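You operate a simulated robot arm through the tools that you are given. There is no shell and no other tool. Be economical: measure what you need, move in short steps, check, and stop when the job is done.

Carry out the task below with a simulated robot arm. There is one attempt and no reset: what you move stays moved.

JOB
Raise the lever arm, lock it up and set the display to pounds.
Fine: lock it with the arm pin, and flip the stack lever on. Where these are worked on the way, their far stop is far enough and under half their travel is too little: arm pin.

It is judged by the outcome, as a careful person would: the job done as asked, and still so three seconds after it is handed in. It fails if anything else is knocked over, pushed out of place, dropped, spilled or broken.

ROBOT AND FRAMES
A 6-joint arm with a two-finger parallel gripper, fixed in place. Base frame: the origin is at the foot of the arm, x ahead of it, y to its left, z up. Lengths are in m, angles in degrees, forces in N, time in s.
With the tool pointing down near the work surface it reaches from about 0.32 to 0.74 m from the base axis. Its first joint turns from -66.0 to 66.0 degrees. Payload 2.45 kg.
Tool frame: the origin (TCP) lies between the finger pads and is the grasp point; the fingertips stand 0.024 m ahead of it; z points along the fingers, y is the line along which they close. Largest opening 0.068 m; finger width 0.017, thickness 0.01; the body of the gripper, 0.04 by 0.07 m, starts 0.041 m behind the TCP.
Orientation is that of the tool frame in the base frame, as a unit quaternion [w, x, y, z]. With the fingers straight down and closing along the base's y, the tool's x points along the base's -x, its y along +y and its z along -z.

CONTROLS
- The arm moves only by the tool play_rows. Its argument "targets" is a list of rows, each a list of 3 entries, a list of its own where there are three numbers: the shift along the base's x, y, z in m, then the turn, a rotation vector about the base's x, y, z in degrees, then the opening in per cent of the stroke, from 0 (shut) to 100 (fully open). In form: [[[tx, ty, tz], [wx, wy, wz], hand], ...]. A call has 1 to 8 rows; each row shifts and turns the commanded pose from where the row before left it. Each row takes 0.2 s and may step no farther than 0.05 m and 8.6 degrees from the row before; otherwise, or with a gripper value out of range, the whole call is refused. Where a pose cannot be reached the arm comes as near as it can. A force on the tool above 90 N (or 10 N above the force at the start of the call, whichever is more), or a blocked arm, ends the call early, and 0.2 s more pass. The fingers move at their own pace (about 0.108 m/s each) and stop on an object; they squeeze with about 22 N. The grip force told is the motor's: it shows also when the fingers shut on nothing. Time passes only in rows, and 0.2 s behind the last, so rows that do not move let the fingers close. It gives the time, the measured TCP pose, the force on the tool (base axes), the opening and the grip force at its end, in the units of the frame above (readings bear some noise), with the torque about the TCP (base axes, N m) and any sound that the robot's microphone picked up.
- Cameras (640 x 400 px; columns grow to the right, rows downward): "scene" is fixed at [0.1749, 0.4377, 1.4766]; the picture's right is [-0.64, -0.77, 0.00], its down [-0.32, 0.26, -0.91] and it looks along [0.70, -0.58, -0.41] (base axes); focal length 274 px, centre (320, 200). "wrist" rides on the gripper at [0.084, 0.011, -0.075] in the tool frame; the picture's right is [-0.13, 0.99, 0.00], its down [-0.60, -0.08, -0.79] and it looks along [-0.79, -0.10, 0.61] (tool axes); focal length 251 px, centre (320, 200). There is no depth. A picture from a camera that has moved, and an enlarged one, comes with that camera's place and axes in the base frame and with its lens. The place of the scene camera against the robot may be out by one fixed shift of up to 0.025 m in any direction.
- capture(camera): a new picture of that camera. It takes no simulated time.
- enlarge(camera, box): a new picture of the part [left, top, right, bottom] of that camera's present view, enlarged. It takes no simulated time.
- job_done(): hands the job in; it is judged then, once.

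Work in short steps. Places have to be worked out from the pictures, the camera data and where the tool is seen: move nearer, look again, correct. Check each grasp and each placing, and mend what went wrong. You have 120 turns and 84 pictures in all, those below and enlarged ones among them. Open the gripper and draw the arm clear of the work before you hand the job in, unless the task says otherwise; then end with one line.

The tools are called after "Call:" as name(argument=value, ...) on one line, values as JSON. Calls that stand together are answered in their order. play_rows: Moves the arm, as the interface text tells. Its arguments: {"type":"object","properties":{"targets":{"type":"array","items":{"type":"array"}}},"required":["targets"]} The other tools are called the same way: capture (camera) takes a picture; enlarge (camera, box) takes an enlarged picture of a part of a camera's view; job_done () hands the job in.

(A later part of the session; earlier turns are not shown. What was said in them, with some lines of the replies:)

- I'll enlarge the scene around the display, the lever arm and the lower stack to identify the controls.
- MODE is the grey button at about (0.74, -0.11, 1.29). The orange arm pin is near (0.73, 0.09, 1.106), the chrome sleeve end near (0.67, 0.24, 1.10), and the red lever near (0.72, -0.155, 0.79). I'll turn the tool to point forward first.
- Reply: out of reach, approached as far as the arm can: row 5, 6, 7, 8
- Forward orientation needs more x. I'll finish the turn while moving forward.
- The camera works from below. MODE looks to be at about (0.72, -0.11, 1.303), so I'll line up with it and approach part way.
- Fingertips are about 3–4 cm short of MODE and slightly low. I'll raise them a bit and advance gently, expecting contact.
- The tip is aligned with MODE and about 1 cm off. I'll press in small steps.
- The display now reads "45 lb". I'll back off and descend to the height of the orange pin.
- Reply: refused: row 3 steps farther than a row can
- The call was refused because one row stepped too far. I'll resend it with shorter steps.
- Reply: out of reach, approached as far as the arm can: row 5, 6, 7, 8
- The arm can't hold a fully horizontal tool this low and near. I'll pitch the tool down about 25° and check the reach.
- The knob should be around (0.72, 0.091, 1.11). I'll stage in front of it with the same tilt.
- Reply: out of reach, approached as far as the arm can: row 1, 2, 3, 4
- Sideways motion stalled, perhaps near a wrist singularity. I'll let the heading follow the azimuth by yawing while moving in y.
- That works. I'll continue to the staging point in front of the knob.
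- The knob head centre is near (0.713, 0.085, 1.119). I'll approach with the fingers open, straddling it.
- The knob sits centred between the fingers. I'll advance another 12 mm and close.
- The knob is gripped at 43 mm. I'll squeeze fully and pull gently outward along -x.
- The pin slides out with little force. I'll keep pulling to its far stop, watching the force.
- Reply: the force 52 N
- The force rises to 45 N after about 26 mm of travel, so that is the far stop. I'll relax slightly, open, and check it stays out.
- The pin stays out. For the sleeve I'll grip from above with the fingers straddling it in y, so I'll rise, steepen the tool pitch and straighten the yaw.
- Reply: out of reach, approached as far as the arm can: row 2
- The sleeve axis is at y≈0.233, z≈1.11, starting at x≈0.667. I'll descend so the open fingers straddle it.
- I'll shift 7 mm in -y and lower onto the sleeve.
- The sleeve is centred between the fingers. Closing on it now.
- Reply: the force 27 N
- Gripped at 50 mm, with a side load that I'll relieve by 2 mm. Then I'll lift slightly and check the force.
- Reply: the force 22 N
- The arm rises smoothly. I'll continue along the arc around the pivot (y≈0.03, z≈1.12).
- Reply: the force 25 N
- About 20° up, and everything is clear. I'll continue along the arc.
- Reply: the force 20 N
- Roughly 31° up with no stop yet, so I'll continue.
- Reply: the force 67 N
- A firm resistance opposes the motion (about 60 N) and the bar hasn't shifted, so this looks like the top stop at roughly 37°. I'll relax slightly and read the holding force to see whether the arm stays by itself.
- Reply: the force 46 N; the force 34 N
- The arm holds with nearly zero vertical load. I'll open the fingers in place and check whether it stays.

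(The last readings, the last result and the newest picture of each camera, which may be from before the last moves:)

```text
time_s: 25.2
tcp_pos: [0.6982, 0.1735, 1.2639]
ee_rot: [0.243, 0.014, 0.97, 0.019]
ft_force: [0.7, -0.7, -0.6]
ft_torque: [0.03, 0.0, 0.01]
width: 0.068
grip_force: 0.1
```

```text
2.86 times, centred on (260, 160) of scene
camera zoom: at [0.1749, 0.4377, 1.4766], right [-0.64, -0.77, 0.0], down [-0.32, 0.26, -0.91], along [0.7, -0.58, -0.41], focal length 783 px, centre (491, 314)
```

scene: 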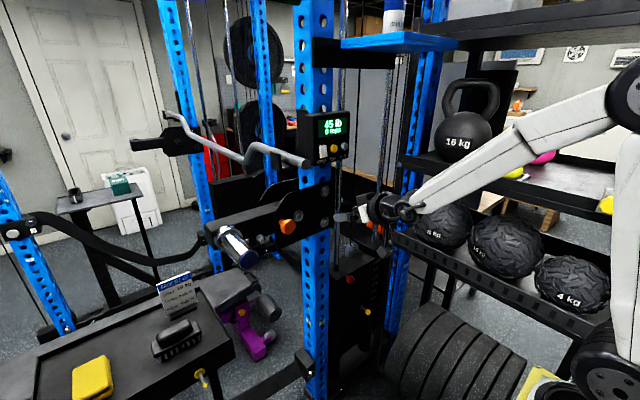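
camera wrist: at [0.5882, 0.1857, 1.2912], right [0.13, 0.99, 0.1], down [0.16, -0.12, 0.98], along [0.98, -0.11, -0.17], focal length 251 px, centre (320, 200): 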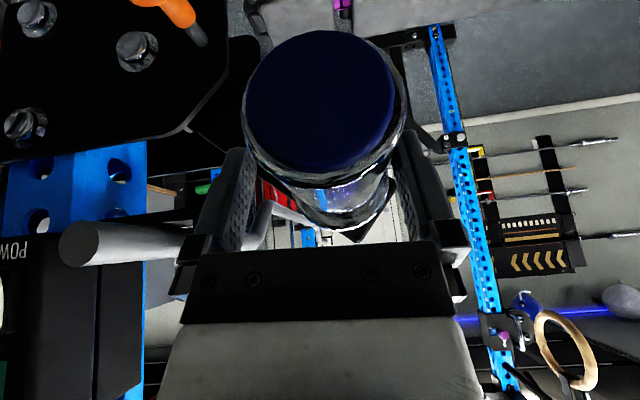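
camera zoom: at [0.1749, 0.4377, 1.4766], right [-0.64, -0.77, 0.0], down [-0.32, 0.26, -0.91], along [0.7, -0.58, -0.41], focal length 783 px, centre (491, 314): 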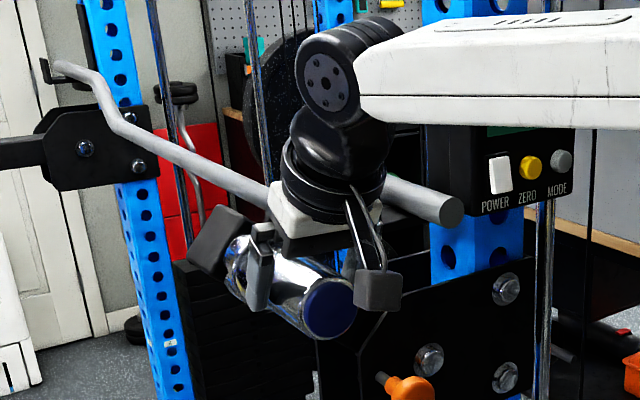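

The arm stays up on its own. I'll withdraw upward and back, then go to the pin with the tool at about 45°.

Call:
play_rows(targets=[[[-0.015, 0, 0.028], [0, 0, 0], 100], [[-0.02, 0, 0.035], [0, 0, 0], 100], [[-0.035, -0.02, 0.0], [0, 0, 0], 100], [[-0.01, -0.035, -0.02], [0, -5, 0], 100], [[0, -0.03, -0.035], [0, -6, 0], 100], [[0, 0.0, -0.045], [0, -6, 0], 100], [[0, 0.0, -0.045], [0, 0, 0], 100]])

Call:
capture(camera="wrist")

Call:
capture(camera="scene")

```text
time_s: 26.8
tcp_pos: [0.6207, 0.0875, 1.1845]
ee_rot: [0.383, 0.011, 0.923, 0.021]
ft_force: [-0.5, 0.1, 0.0]
ft_torque: [-0.05, -0.01, 0.03]
width: 0.068
grip_force: 0.0
```

```text
39 pictures are left
camera wrist: at [0.5084, 0.0992, 1.1787], right [0.09, 0.99, 0.14], down [-0.13, -0.12, 0.98], along [0.99, -0.11, 0.12], focal length 251 px, centre (320, 200)
```

wrist: 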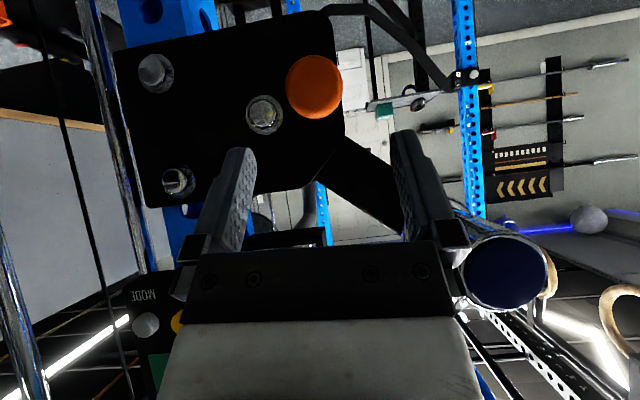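

```text
38 pictures are left
```

scene: 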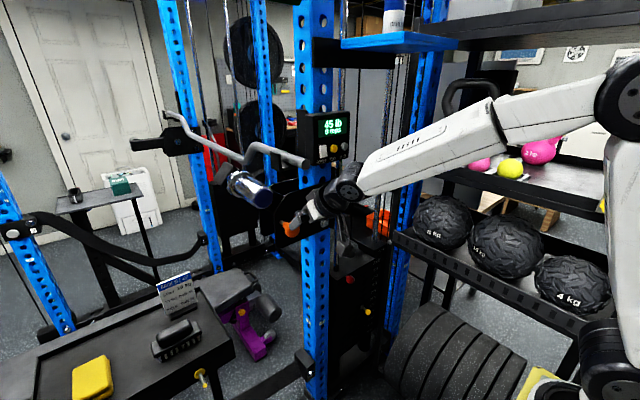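

The arm remains raised. The knob face is at about (0.687, 0.086, 1.122), directly along the tool axis, so I'll advance to straddle it.

Call:
play_rows(targets=[[[0.025, -0.001, -0.0235], [0, 0, 0], 100], [[0.023, 0, -0.022], [0, 0, 0], 100], [[0.015, 0.0, -0.014], [0, 0, 0], 100]])

Call:
capture(camera="wrist")

Call:
enlarge(camera="scene", box=[220, 150, 360, 255])

```text
time_s: 27.6
tcp_pos: [0.6822, 0.0874, 1.1236]
ee_rot: [0.382, 0.01, 0.924, 0.021]
ft_force: [0.2, 0.5, 0.0]
ft_torque: [0.01, 0.01, 0.01]
width: 0.068
grip_force: 0.1
```

```text
37 pictures are left
camera wrist: at [0.5698, 0.1001, 1.1175], right [0.09, 0.99, 0.14], down [-0.13, -0.12, 0.98], along [0.99, -0.11, 0.12], focal length 251 px, centre (320, 200)
```

wrist: 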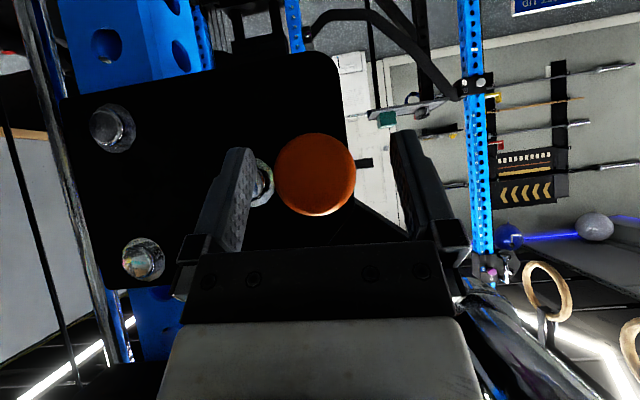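

```text
3.81 times, centred on (290, 202) of scene
camera zoom: at [0.1749, 0.4377, 1.4766], right [-0.64, -0.77, 0.0], down [-0.32, 0.26, -0.91], along [0.7, -0.58, -0.41], focal length 1044 px, centre (434, 190)
```

zoom: 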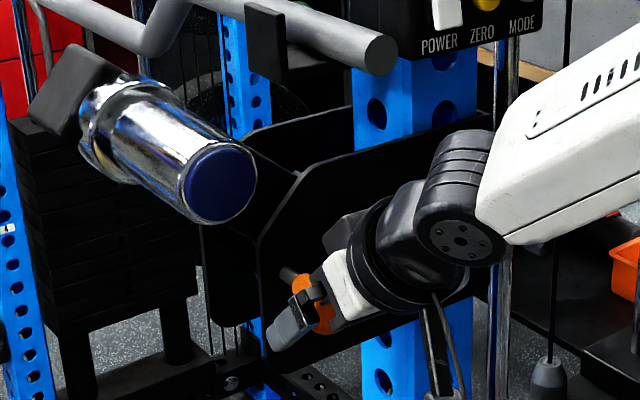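

The knob is between the fingers. I'll close on it with a 3 mm advance, then push inward in small steps.

Call:
play_rows(targets=[[[0.003, 0.0, 0.0], [0, 0, 0], 60], [[0, 0, 0], [0, 0, 0], 30], [[0, 0.0, 0], [0, 0, 0], 0], [[0.0, 0.0, 0], [0, 0, 0], 0], [[0.005, 0.0, 0], [0, 0, 0], 0], [[0.005, 0.0, 0], [0, 0, 0], 0]])

```text
time_s: 29.0
tcp_pos: [0.6949, 0.0855, 1.1223]
ee_rot: [0.381, 0.012, 0.924, 0.02]
ft_force: [4.0, -31.2, 0.8]
ft_torque: [-0.39, 0.02, 0.14]
width: 0.041
grip_force: 45.4
```

It's moving in with low resistance. I'll relieve the side load and continue.

Call:
play_rows(targets=[[[0.005, -0.002, 0.0], [0, 0, 0], 0], [[0.005, 0, 0], [0, 0, 0], 0], [[0.004, 0.0, 0], [0, 0, 0], 0]])

Call:
enlarge(camera="scene", box=[220, 150, 360, 255])

```text
time_s: 29.8
tcp_pos: [0.7063, 0.0844, 1.1226]
ee_rot: [0.381, 0.012, 0.924, 0.021]
ft_force: [-28.0, -25.2, 10.5]
ft_torque: [0.19, -0.57, -0.18]
width: 0.0408
grip_force: 45.1
```

```text
3.81 times, centred on (290, 202) of scene
camera zoom: at [0.1736, 0.4368, 1.477], right [-0.64, -0.77, 0.0], down [-0.32, 0.26, -0.91], along [0.7, -0.58, -0.41], focal length 1044 px, centre (434, 190)
```

zoom: 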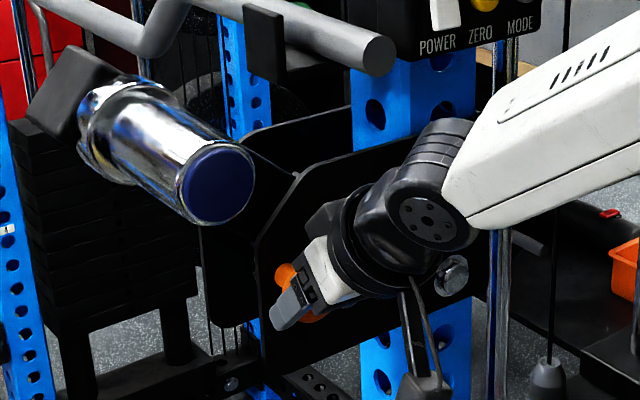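

Resistance is 28 N after about 22 of 26 mm. I'll push a bit further to see if it's the end stop.

Call:
play_rows(targets=[[[0.003, -0.001, 0.0], [0, 0, 0], 0], [[0.003, 0, 0], [0, 0, 0], 0], [[0, 0, 0], [0, 0, 0], 0]])

Call:
capture(camera="wrist")

```text
time_s: 30.6
tcp_pos: [0.7102, 0.0853, 1.1218]
ee_rot: [0.379, 0.011, 0.925, 0.02]
ft_force: [-39.6, -14.2, 7.5]
ft_torque: [0.05, 0.09, -0.02]
width: 0.0409
grip_force: 44.7
```

```text
34 pictures are left
camera wrist: at [0.5975, 0.0964, 1.1165], right [0.1, 0.99, 0.14], down [-0.13, -0.12, 0.98], along [0.99, -0.11, 0.11], focal length 251 px, centre (320, 200)
```

wrist: 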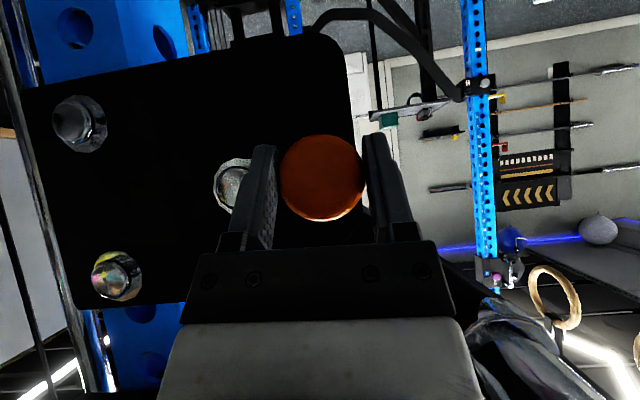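

It appears seated. I'll relax, open, back away and compare the knob with its original depth.

Call:
play_rows(targets=[[[-0.003, 0.0, 0.0], [0, 0, 0], 0], [[0, 0, 0], [0, 0, 0], 100], [[0, 0, 0], [0, 0, 0], 100], [[-0.03, 0, 0.03], [0, 0, 0], 100], [[-0.03, 0, 0.03], [0, 0, 0], 100], [[-0.02, -0.04, 0.01], [0, 0, 0], 100], [[-0.01, -0.045, 0.0], [0, 0, 0], 100]])

Call:
enlarge(camera="scene", box=[180, 150, 360, 270])

Call:
capture(camera="wrist")

```text
time_s: 32.2
tcp_pos: [0.62, 0.0038, 1.1924]
ee_rot: [0.382, 0.011, 0.924, 0.021]
ft_force: [-0.2, 0.2, 0.2]
ft_torque: [-0.01, 0.03, -0.03]
width: 0.0678
grip_force: 0.0
```

```text
3.33 times, centred on (270, 210) of scene
camera zoom: at [0.1748, 0.4377, 1.4766], right [-0.64, -0.77, 0.0], down [-0.32, 0.26, -0.91], along [0.7, -0.58, -0.41], focal length 914 px, centre (487, 167)
```

zoom: 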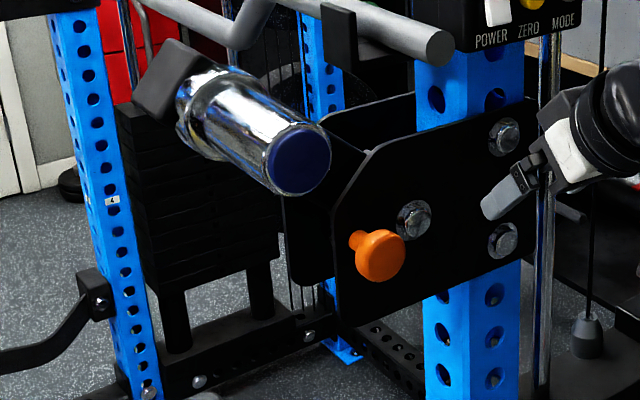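

```text
32 pictures are left
camera wrist: at [0.5076, 0.0145, 1.1873], right [0.1, 0.99, 0.14], down [-0.13, -0.12, 0.98], along [0.99, -0.11, 0.12], focal length 251 px, centre (320, 200)
```

wrist: 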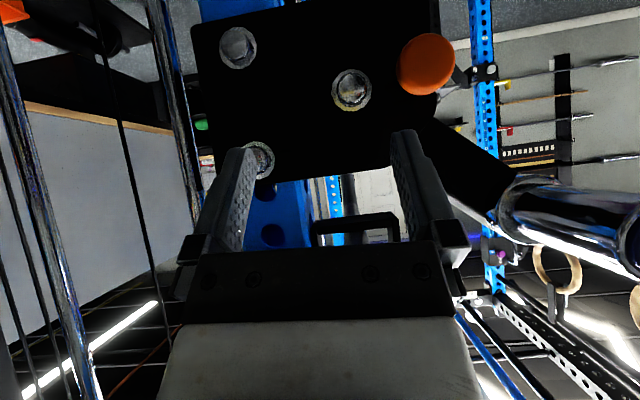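

The knob is back at exactly its original depth and the arm stays up. Next is the red stack lever near (0.72, -0.155, 0.79), so I'll move over and take a closer look.

Call:
play_rows(targets=[[[-0.02, -0.045, 0.0], [0, 0, 0], 100], [[-0.02, -0.045, 0], [0, 0, 0], 100], [[0.0, -0.045, -0.02], [0, 0, 0], 60], [[0.0, -0.02, -0.045], [0, 0, 0], 20], [[0.0, 0, -0.05], [0, 3, 0], 0], [[0.0, 0, -0.05], [0, 5, 0], 0]])

Call:
capture(camera="wrist")

Call:
enlarge(camera="scene", box=[310, 230, 410, 330])

```text
time_s: 33.6
tcp_pos: [0.5824, -0.1559, 1.0293]
ee_rot: [0.316, 0.013, 0.948, 0.019]
ft_force: [0.0, 0.5, -0.3]
ft_torque: [0.0, -0.04, -0.04]
width: 0.0
grip_force: 22.0
```

```text
31 pictures are left
camera wrist: at [0.4712, -0.1441, 1.04], right [0.11, 0.99, 0.12], down [0.01, -0.12, 0.99], along [0.99, -0.11, -0.02], focal length 251 px, centre (320, 200)
```

wrist: 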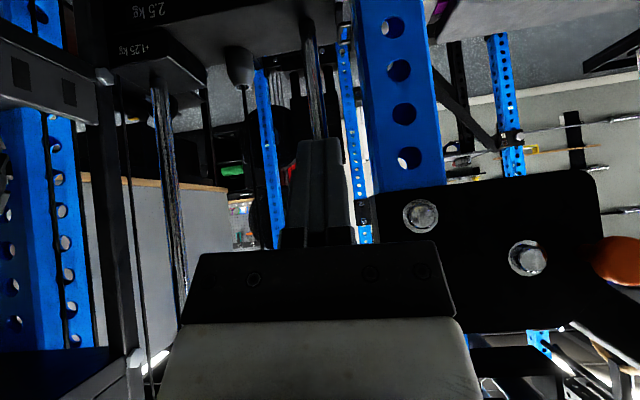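

```text
4.00 times, centred on (360, 280) of scene
camera zoom: at [0.1749, 0.4377, 1.4766], right [-0.64, -0.77, 0.0], down [-0.32, 0.26, -0.91], along [0.7, -0.58, -0.41], focal length 1097 px, centre (160, -120)
```

zoom: 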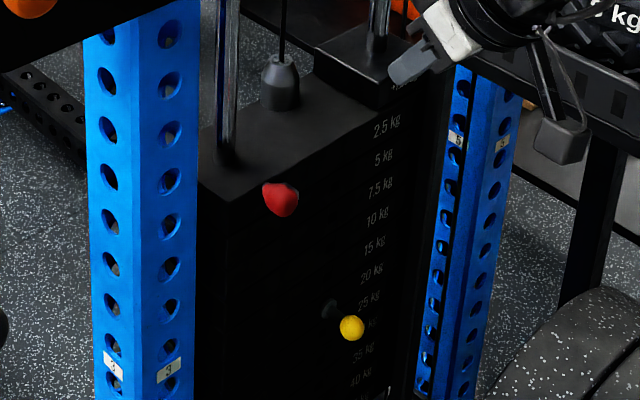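

I need a downward view, so I'll bring the tool to vertical. That makes the camera look forward and down at the stack.

Call:
play_rows(targets=[[[-0.01, 0, 0.0], [0, 8.5, 0], 0], [[-0.01, 0, 0], [0, 8.5, 0], 0], [[-0.01, 0, 0], [0, 8.5, 0], 0], [[0.0, 0, 0], [0, 8.5, 0], 0]])

Call:
capture(camera="wrist")

```text
time_s: 34.6
tcp_pos: [0.5488, -0.1558, 1.0294]
ee_rot: [0.025, 0.017, 0.999, 0.016]
ft_force: [-0.1, 0.9, -0.6]
ft_torque: [0.01, 0.01, -0.02]
width: 0.0
grip_force: 22.1
```

```text
29 pictures are left
camera wrist: at [0.4623, -0.1435, 1.0988], right [0.16, 0.99, 0.04], down [0.56, -0.12, 0.82], along [0.81, -0.11, -0.57], focal length 251 px, centre (320, 200)
```

wrist: 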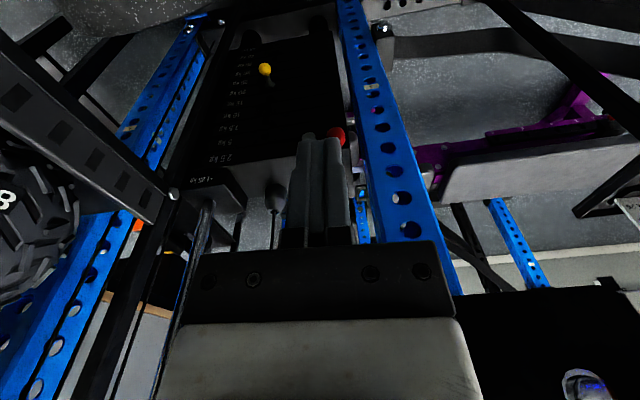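

The red knob is half hidden by the fingers. I'll shift -y and lower a little for a clear view.

Call:
play_rows(targets=[[[0.0, -0.045, 0.0], [0, 0, 0], 0], [[0, -0.02, -0.04], [0, 0, 0], 0], [[0, 0, -0.04], [0, 0, 0], 0]])

Call:
enlarge(camera="wrist", box=[220, 0, 480, 200])

```text
time_s: 35.4
tcp_pos: [0.55, -0.22, 0.9484]
ee_rot: [0.025, 0.017, 0.999, 0.016]
ft_force: [-0.2, 0.5, -0.1]
ft_torque: [0.0, -0.02, 0.01]
width: 0.0
grip_force: 22.3
```

```text
2.00 times, centred on (350, 100) of wrist
camera zoom: at [0.4636, -0.208, 1.019], right [0.16, 0.99, 0.04], down [0.56, -0.12, 0.82], along [0.81, -0.11, -0.57], focal length 503 px, centre (260, 400)
```

zoom: 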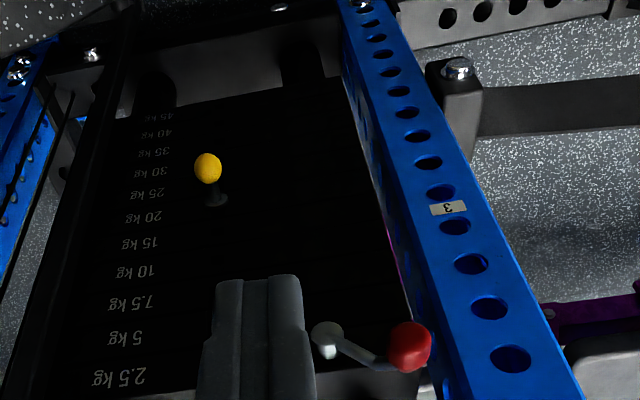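

The stack lever shows a silver hub with an arm ending in the red knob toward +y. I'll look closer for ON/OFF markings.

Call:
enlarge(camera="scene", box=[335, 265, 375, 290])

Call:
play_rows(targets=[[[0.0, -0.03, 0.0], [0, 0, 0], 0], [[0.03, -0.02, -0.02], [0, 0, 0], 0], [[0.03, 0, -0.02], [0, 0, 0], 0]])

Call:
enlarge(camera="wrist", box=[300, 60, 540, 220])

```text
16.00 times, centred on (355, 278) of scene
camera zoom: at [0.1749, 0.4377, 1.4766], right [-0.64, -0.77, 0.0], down [-0.32, 0.26, -0.91], along [0.7, -0.58, -0.41], focal length 4387 px, centre (-240, -1040)
```

zoom: 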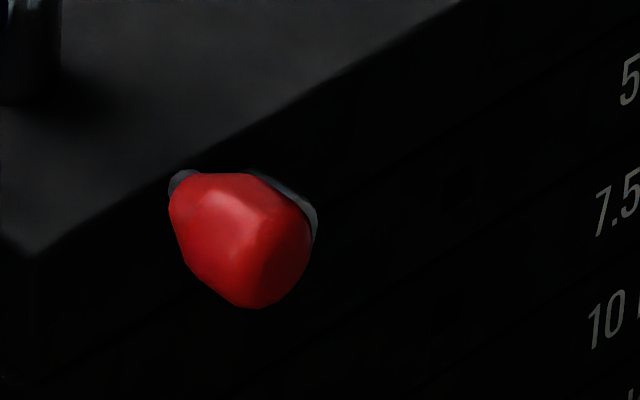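

```text
time_s: 36.2
tcp_pos: [0.6114, -0.2714, 0.9063]
ee_rot: [0.025, 0.017, 0.999, 0.017]
ft_force: [0.0, -0.3, -1.0]
ft_torque: [-0.01, -0.01, 0.0]
width: 0.0
grip_force: 22.6
```

```text
2.50 times, centred on (420, 140) of wrist
camera zoom: at [0.5236, -0.26, 0.9775], right [0.16, 0.99, 0.04], down [0.56, -0.12, 0.82], along [0.81, -0.11, -0.57], focal length 629 px, centre (70, 350)
```

zoom: 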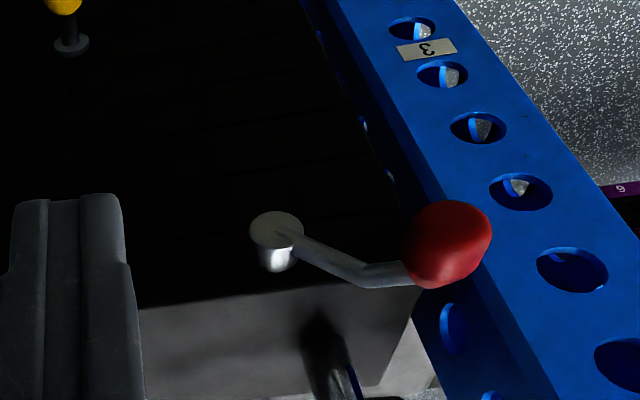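

The hub is at about (0.731, -0.195, 0.78) and the knob at (0.702, -0.149, 0.827), so the lever points up and to +y at 45°. I'll tilt the tool to about 60° and stage above and in front of the knob with the fingers open.

Call:
play_rows(targets=[[[0.0, 0.03, 0.01], [0, -7, 0], 100], [[0.01, 0.03, 0], [0, -8, 0], 100], [[0.02, 0.03, -0.0], [0, -8, 0], 100], [[0.02, 0.03, -0.01], [0, -5, 0], 100], [[0.0, 0.002, -0.01], [0, 0, 0], 100]])

Call:
capture(camera="wrist")

Call:
enlarge(camera="scene", box=[300, 200, 420, 300])

```text
time_s: 37.4
tcp_pos: [0.6604, -0.1459, 0.8984]
ee_rot: [0.266, 0.013, 0.964, 0.019]
ft_force: [1.1, -0.1, 0.0]
ft_torque: [0.0, -0.01, -0.02]
width: 0.068
grip_force: 0.1
```

```text
25 pictures are left
camera wrist: at [0.5504, -0.1352, 0.9202], right [0.13, 0.99, 0.11], down [0.11, -0.12, 0.99], along [0.99, -0.11, -0.12], focal length 251 px, centre (320, 200)
```

wrist: 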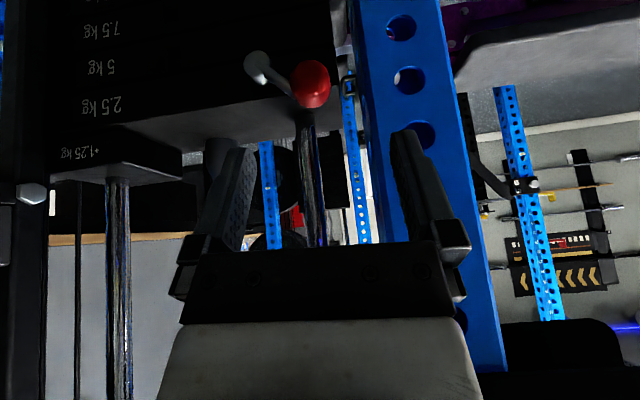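

```text
4.00 times, centred on (360, 250) of scene
camera zoom: at [0.1748, 0.4377, 1.4766], right [-0.64, -0.77, 0.0], down [-0.32, 0.26, -0.91], along [0.7, -0.58, -0.41], focal length 1097 px, centre (160, 0)
```

zoom: 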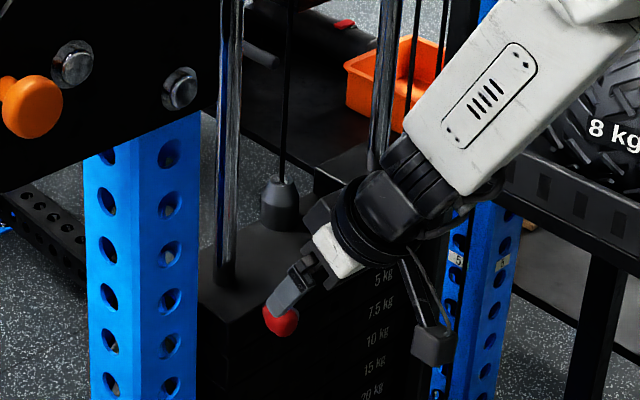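

The estimate is confirmed: knob at (0.702, -0.150, 0.826). I'll descend along the tool axis to straddle it.

Call:
play_rows(targets=[[[0.013, -0.003, -0.023], [0, 0, 0], 100], [[0.014, -0.001, -0.024], [0, 0, 0], 100], [[0.011, 0.0, -0.018], [0, 0, 0], 100]])

Call:
capture(camera="wrist")

```text
time_s: 38.2
tcp_pos: [0.6991, -0.1495, 0.8307]
ee_rot: [0.267, 0.012, 0.964, 0.02]
ft_force: [0.5, 0.4, -0.3]
ft_torque: [-0.01, 0.01, 0.0]
width: 0.068
grip_force: 0.0
```

```text
23 pictures are left
camera wrist: at [0.5885, -0.1388, 0.8527], right [0.12, 0.99, 0.11], down [0.11, -0.12, 0.99], along [0.99, -0.11, -0.12], focal length 251 px, centre (320, 200)
```

wrist: 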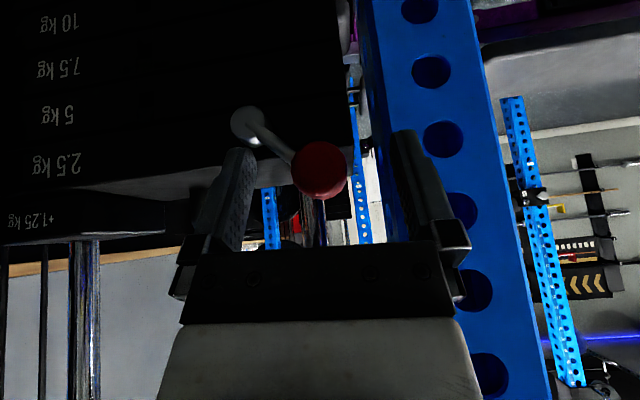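

The knob is centred. I'll raise 7 mm to keep the fingertips off the lever shaft, then close.

Call:
play_rows(targets=[[[-0.002, 0, 0.007], [0, 0, 0], 70], [[0, 0, 0], [0, 0, 0], 30], [[0, 0, 0], [0, 0, 0], 0], [[0, 0, 0], [0, 0, 0], 0]])

Call:
capture(camera="wrist")

```text
time_s: 39.2
tcp_pos: [0.6966, -0.1504, 0.8376]
ee_rot: [0.266, 0.013, 0.964, 0.019]
ft_force: [3.9, -2.0, -4.5]
ft_torque: [-0.02, -0.06, -0.06]
width: 0.025
grip_force: 40.8
```

```text
22 pictures are left
camera wrist: at [0.5857, -0.1389, 0.8597], right [0.13, 0.99, 0.11], down [0.11, -0.12, 0.99], along [0.99, -0.11, -0.12], focal length 251 px, centre (320, 200)
```

wrist: 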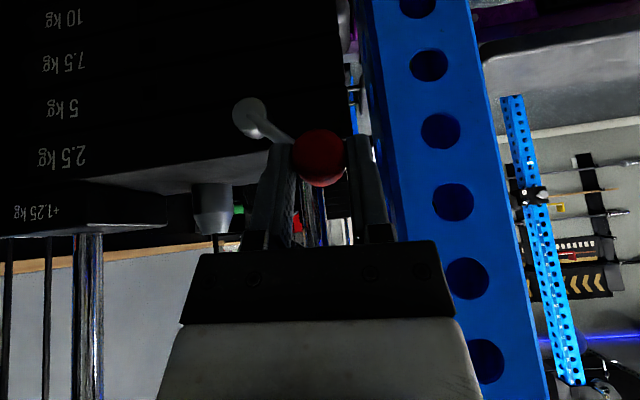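

Gripped at 25 mm. I'll test a small move over the top (-y, +z) and read the resistance.

Call:
play_rows(targets=[[[0, -0.006, 0.0055], [0, 0, 0], 0], [[0, -0.007, 0.0045], [0, 0, 0], 0]])

```text
time_s: 39.8
tcp_pos: [0.6958, -0.1627, 0.8492]
ee_rot: [0.267, 0.012, 0.963, 0.021]
ft_force: [1.3, 12.8, 5.4]
ft_torque: [0.66, 0.27, 0.16]
width: 0.0252
grip_force: 40.8
```

It moves with a modest 13 N. I'll continue the arc and check.

Call:
play_rows(targets=[[[0, -0.008, 0.0037], [0, 0, 0], 0], [[0, -0.008, 0.0023], [0, 0, 0], 0], [[0, -0.008, 0.001], [0, 0, 0], 0]])

Call:
capture(camera="wrist")

```text
time_s: 40.6
tcp_pos: [0.6969, -0.1863, 0.8572]
ee_rot: [0.266, 0.013, 0.964, 0.019]
ft_force: [-0.3, 7.9, 4.2]
ft_torque: [0.54, 0.11, 0.1]
width: 0.0249
grip_force: 40.4
```

```text
21 pictures are left
camera wrist: at [0.5857, -0.1757, 0.8789], right [0.12, 0.99, 0.11], down [0.11, -0.12, 0.99], along [0.99, -0.11, -0.12], focal length 251 px, centre (320, 200)
```

wrist: 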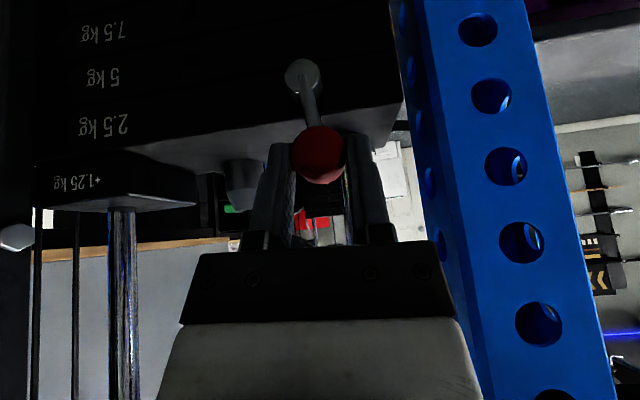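

The lever is nearly vertical and following. I'll continue to the far side.

Call:
play_rows(targets=[[[0, -0.0088, 0.0006], [0, 0, 0], 0], [[0, -0.0086, -0.0006], [0, 0, 0], 0], [[0, -0.0085, -0.0018], [0, 0, 0], 0], [[0, -0.008, -0.003], [0, 0, 0], 0], [[0, -0.0076, -0.004], [0, 0, 0], 0]])

Call:
capture(camera="wrist")

```text
time_s: 41.8
tcp_pos: [0.6956, -0.2307, 0.8474]
ee_rot: [0.267, 0.014, 0.963, 0.019]
ft_force: [3.2, 5.3, 1.2]
ft_torque: [0.4, -0.18, 0.0]
width: 0.0247
grip_force: 40.9
```

```text
20 pictures are left
camera wrist: at [0.5852, -0.2183, 0.8684], right [0.13, 0.99, 0.11], down [0.11, -0.12, 0.99], along [0.99, -0.11, -0.12], focal length 251 px, centre (320, 200)
```

wrist: 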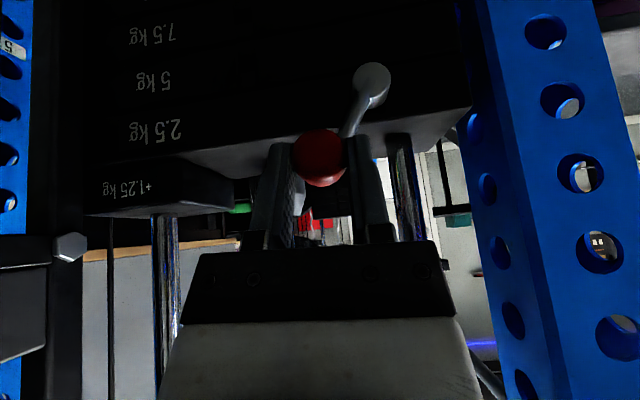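

At about 122° with no stop yet, so I'll continue.

Call:
play_rows(targets=[[[0, -0.0072, -0.005], [0, 0, 0], 0], [[0, -0.0064, -0.006], [0, 0, 0], 0], [[0, -0.0055, -0.007], [0, 0, 0], 0]])

Call:
capture(camera="wrist")

```text
time_s: 42.6
tcp_pos: [0.698, -0.2423, 0.8322]
ee_rot: [0.266, 0.007, 0.964, 0.025]
ft_force: [-10.3, 40.0, 32.1]
ft_torque: [0.63, -0.25, 0.4]
width: 0.0249
grip_force: 41.0
```

```text
19 pictures are left
camera wrist: at [0.5871, -0.2319, 0.8542], right [0.11, 0.99, 0.12], down [0.11, -0.13, 0.99], along [0.99, -0.1, -0.12], focal length 251 px, centre (320, 200)
```

wrist: 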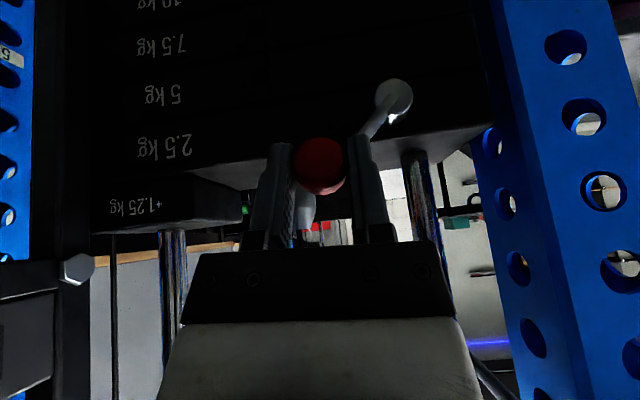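

About 50 N opposes the motion at roughly 135°, mirroring the start, so this is the far stop. I'll relax, release, withdraw and check.

Call:
play_rows(targets=[[[0, 0.003, 0.004], [0, 0, 0], 0], [[0, 0, 0], [0, 0, 0], 100], [[0, 0, 0], [0, 0, 0], 100], [[-0.015, 0, 0.026], [0, 0, 0], 100], [[-0.02, 0, 0.034], [0, 0, 0], 100], [[-0.03, 0.0, 0.02], [0, 0, 0], 100]])

Call:
capture(camera="wrist")

Call:
capture(camera="scene")

```text
time_s: 44.0
tcp_pos: [0.6283, -0.2469, 0.9153]
ee_rot: [0.266, 0.013, 0.964, 0.02]
ft_force: [-0.1, -0.2, 0.0]
ft_torque: [0.01, -0.02, 0.01]
width: 0.0682
grip_force: 0.0
```

```text
18 pictures are left
camera wrist: at [0.5185, -0.2353, 0.937], right [0.13, 0.99, 0.11], down [0.11, -0.12, 0.99], along [0.99, -0.11, -0.12], focal length 251 px, centre (320, 200)
```

wrist: 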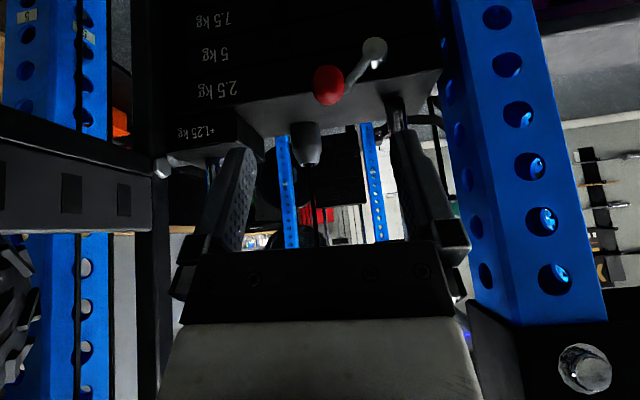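

```text
17 pictures are left
```

scene: 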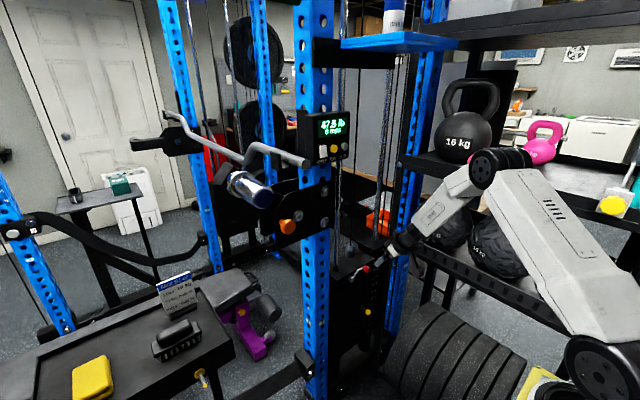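

The display value changed, so the stack lever has registered. I'll move the arm clear and verify everything.

Call:
play_rows(targets=[[[-0.03, 0.03, 0.025], [0, 4, 0], 100], [[-0.03, 0.03, 0.025], [0, 4, 0], 100], [[-0.03, 0.03, 0.025], [0, 4, 0], 100], [[-0.01, 0.03, 0.035], [0, 4, 0], 100], [[-0.0, 0.03, 0.035], [0, 4, 0], 100], [[0.0, 0.0, 0.045], [0, 4, 0], 100], [[0, 0, 0.045], [0, 4, 0], 100]])

Call:
capture(camera="scene")

Call:
enlarge(camera="scene", box=[220, 90, 400, 300])

Call:
enlarge(camera="scene", box=[300, 105, 360, 165])

```text
time_s: 45.6
tcp_pos: [0.5315, -0.0934, 1.1527]
ee_rot: [0.025, 0.017, 0.999, 0.015]
ft_force: [-0.2, 0.0, 0.3]
ft_torque: [0.02, -0.02, 0.01]
width: 0.0681
grip_force: 0.0
```

```text
16 pictures are left
```

scene: 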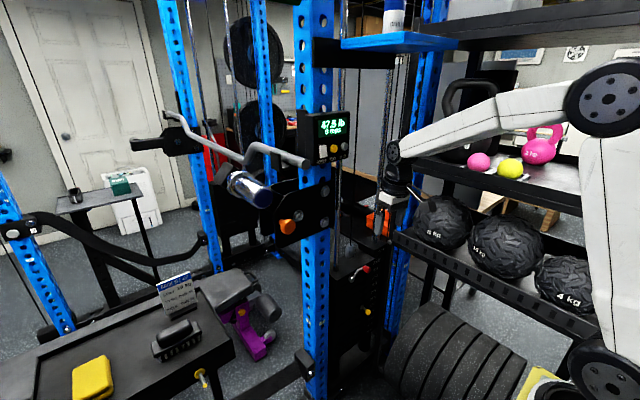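

```text
1.90 times, centred on (310, 195) of scene
camera zoom: at [0.1748, 0.4377, 1.4766], right [-0.64, -0.77, 0.0], down [-0.32, 0.26, -0.91], along [0.7, -0.58, -0.41], focal length 522 px, centre (339, 210)
```

zoom: 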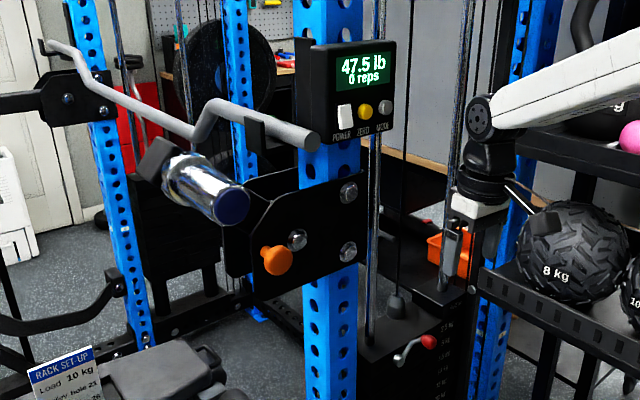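

```text
6.67 times, centred on (330, 135) of scene
camera zoom: at [0.1748, 0.4377, 1.4766], right [-0.64, -0.77, 0.0], down [-0.32, 0.26, -0.91], along [0.7, -0.58, -0.41], focal length 1828 px, centre (253, 633)
```

zoom: 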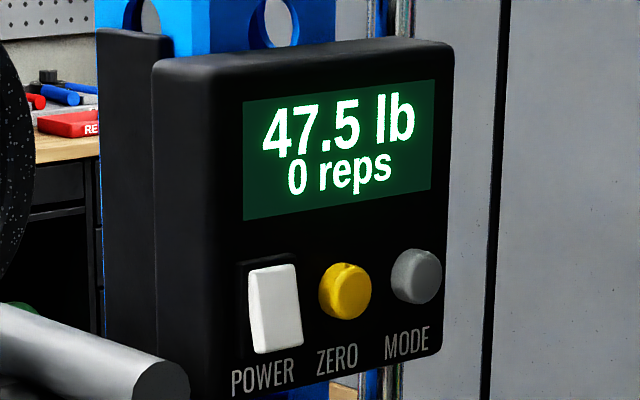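

Everything checks out: the lever arm is up with the pin fully in, the stack lever is on, and the display is in lb. The gripper is open and clear, so I'm handing in.

Call:
job_done()

```text
The job is handed in.
```

The lever arm is raised and locked with the arm pin fully in, the stack lever is flipped over to its other stop (no ON/OFF label was visible), and the display now reads 47.5 lb.
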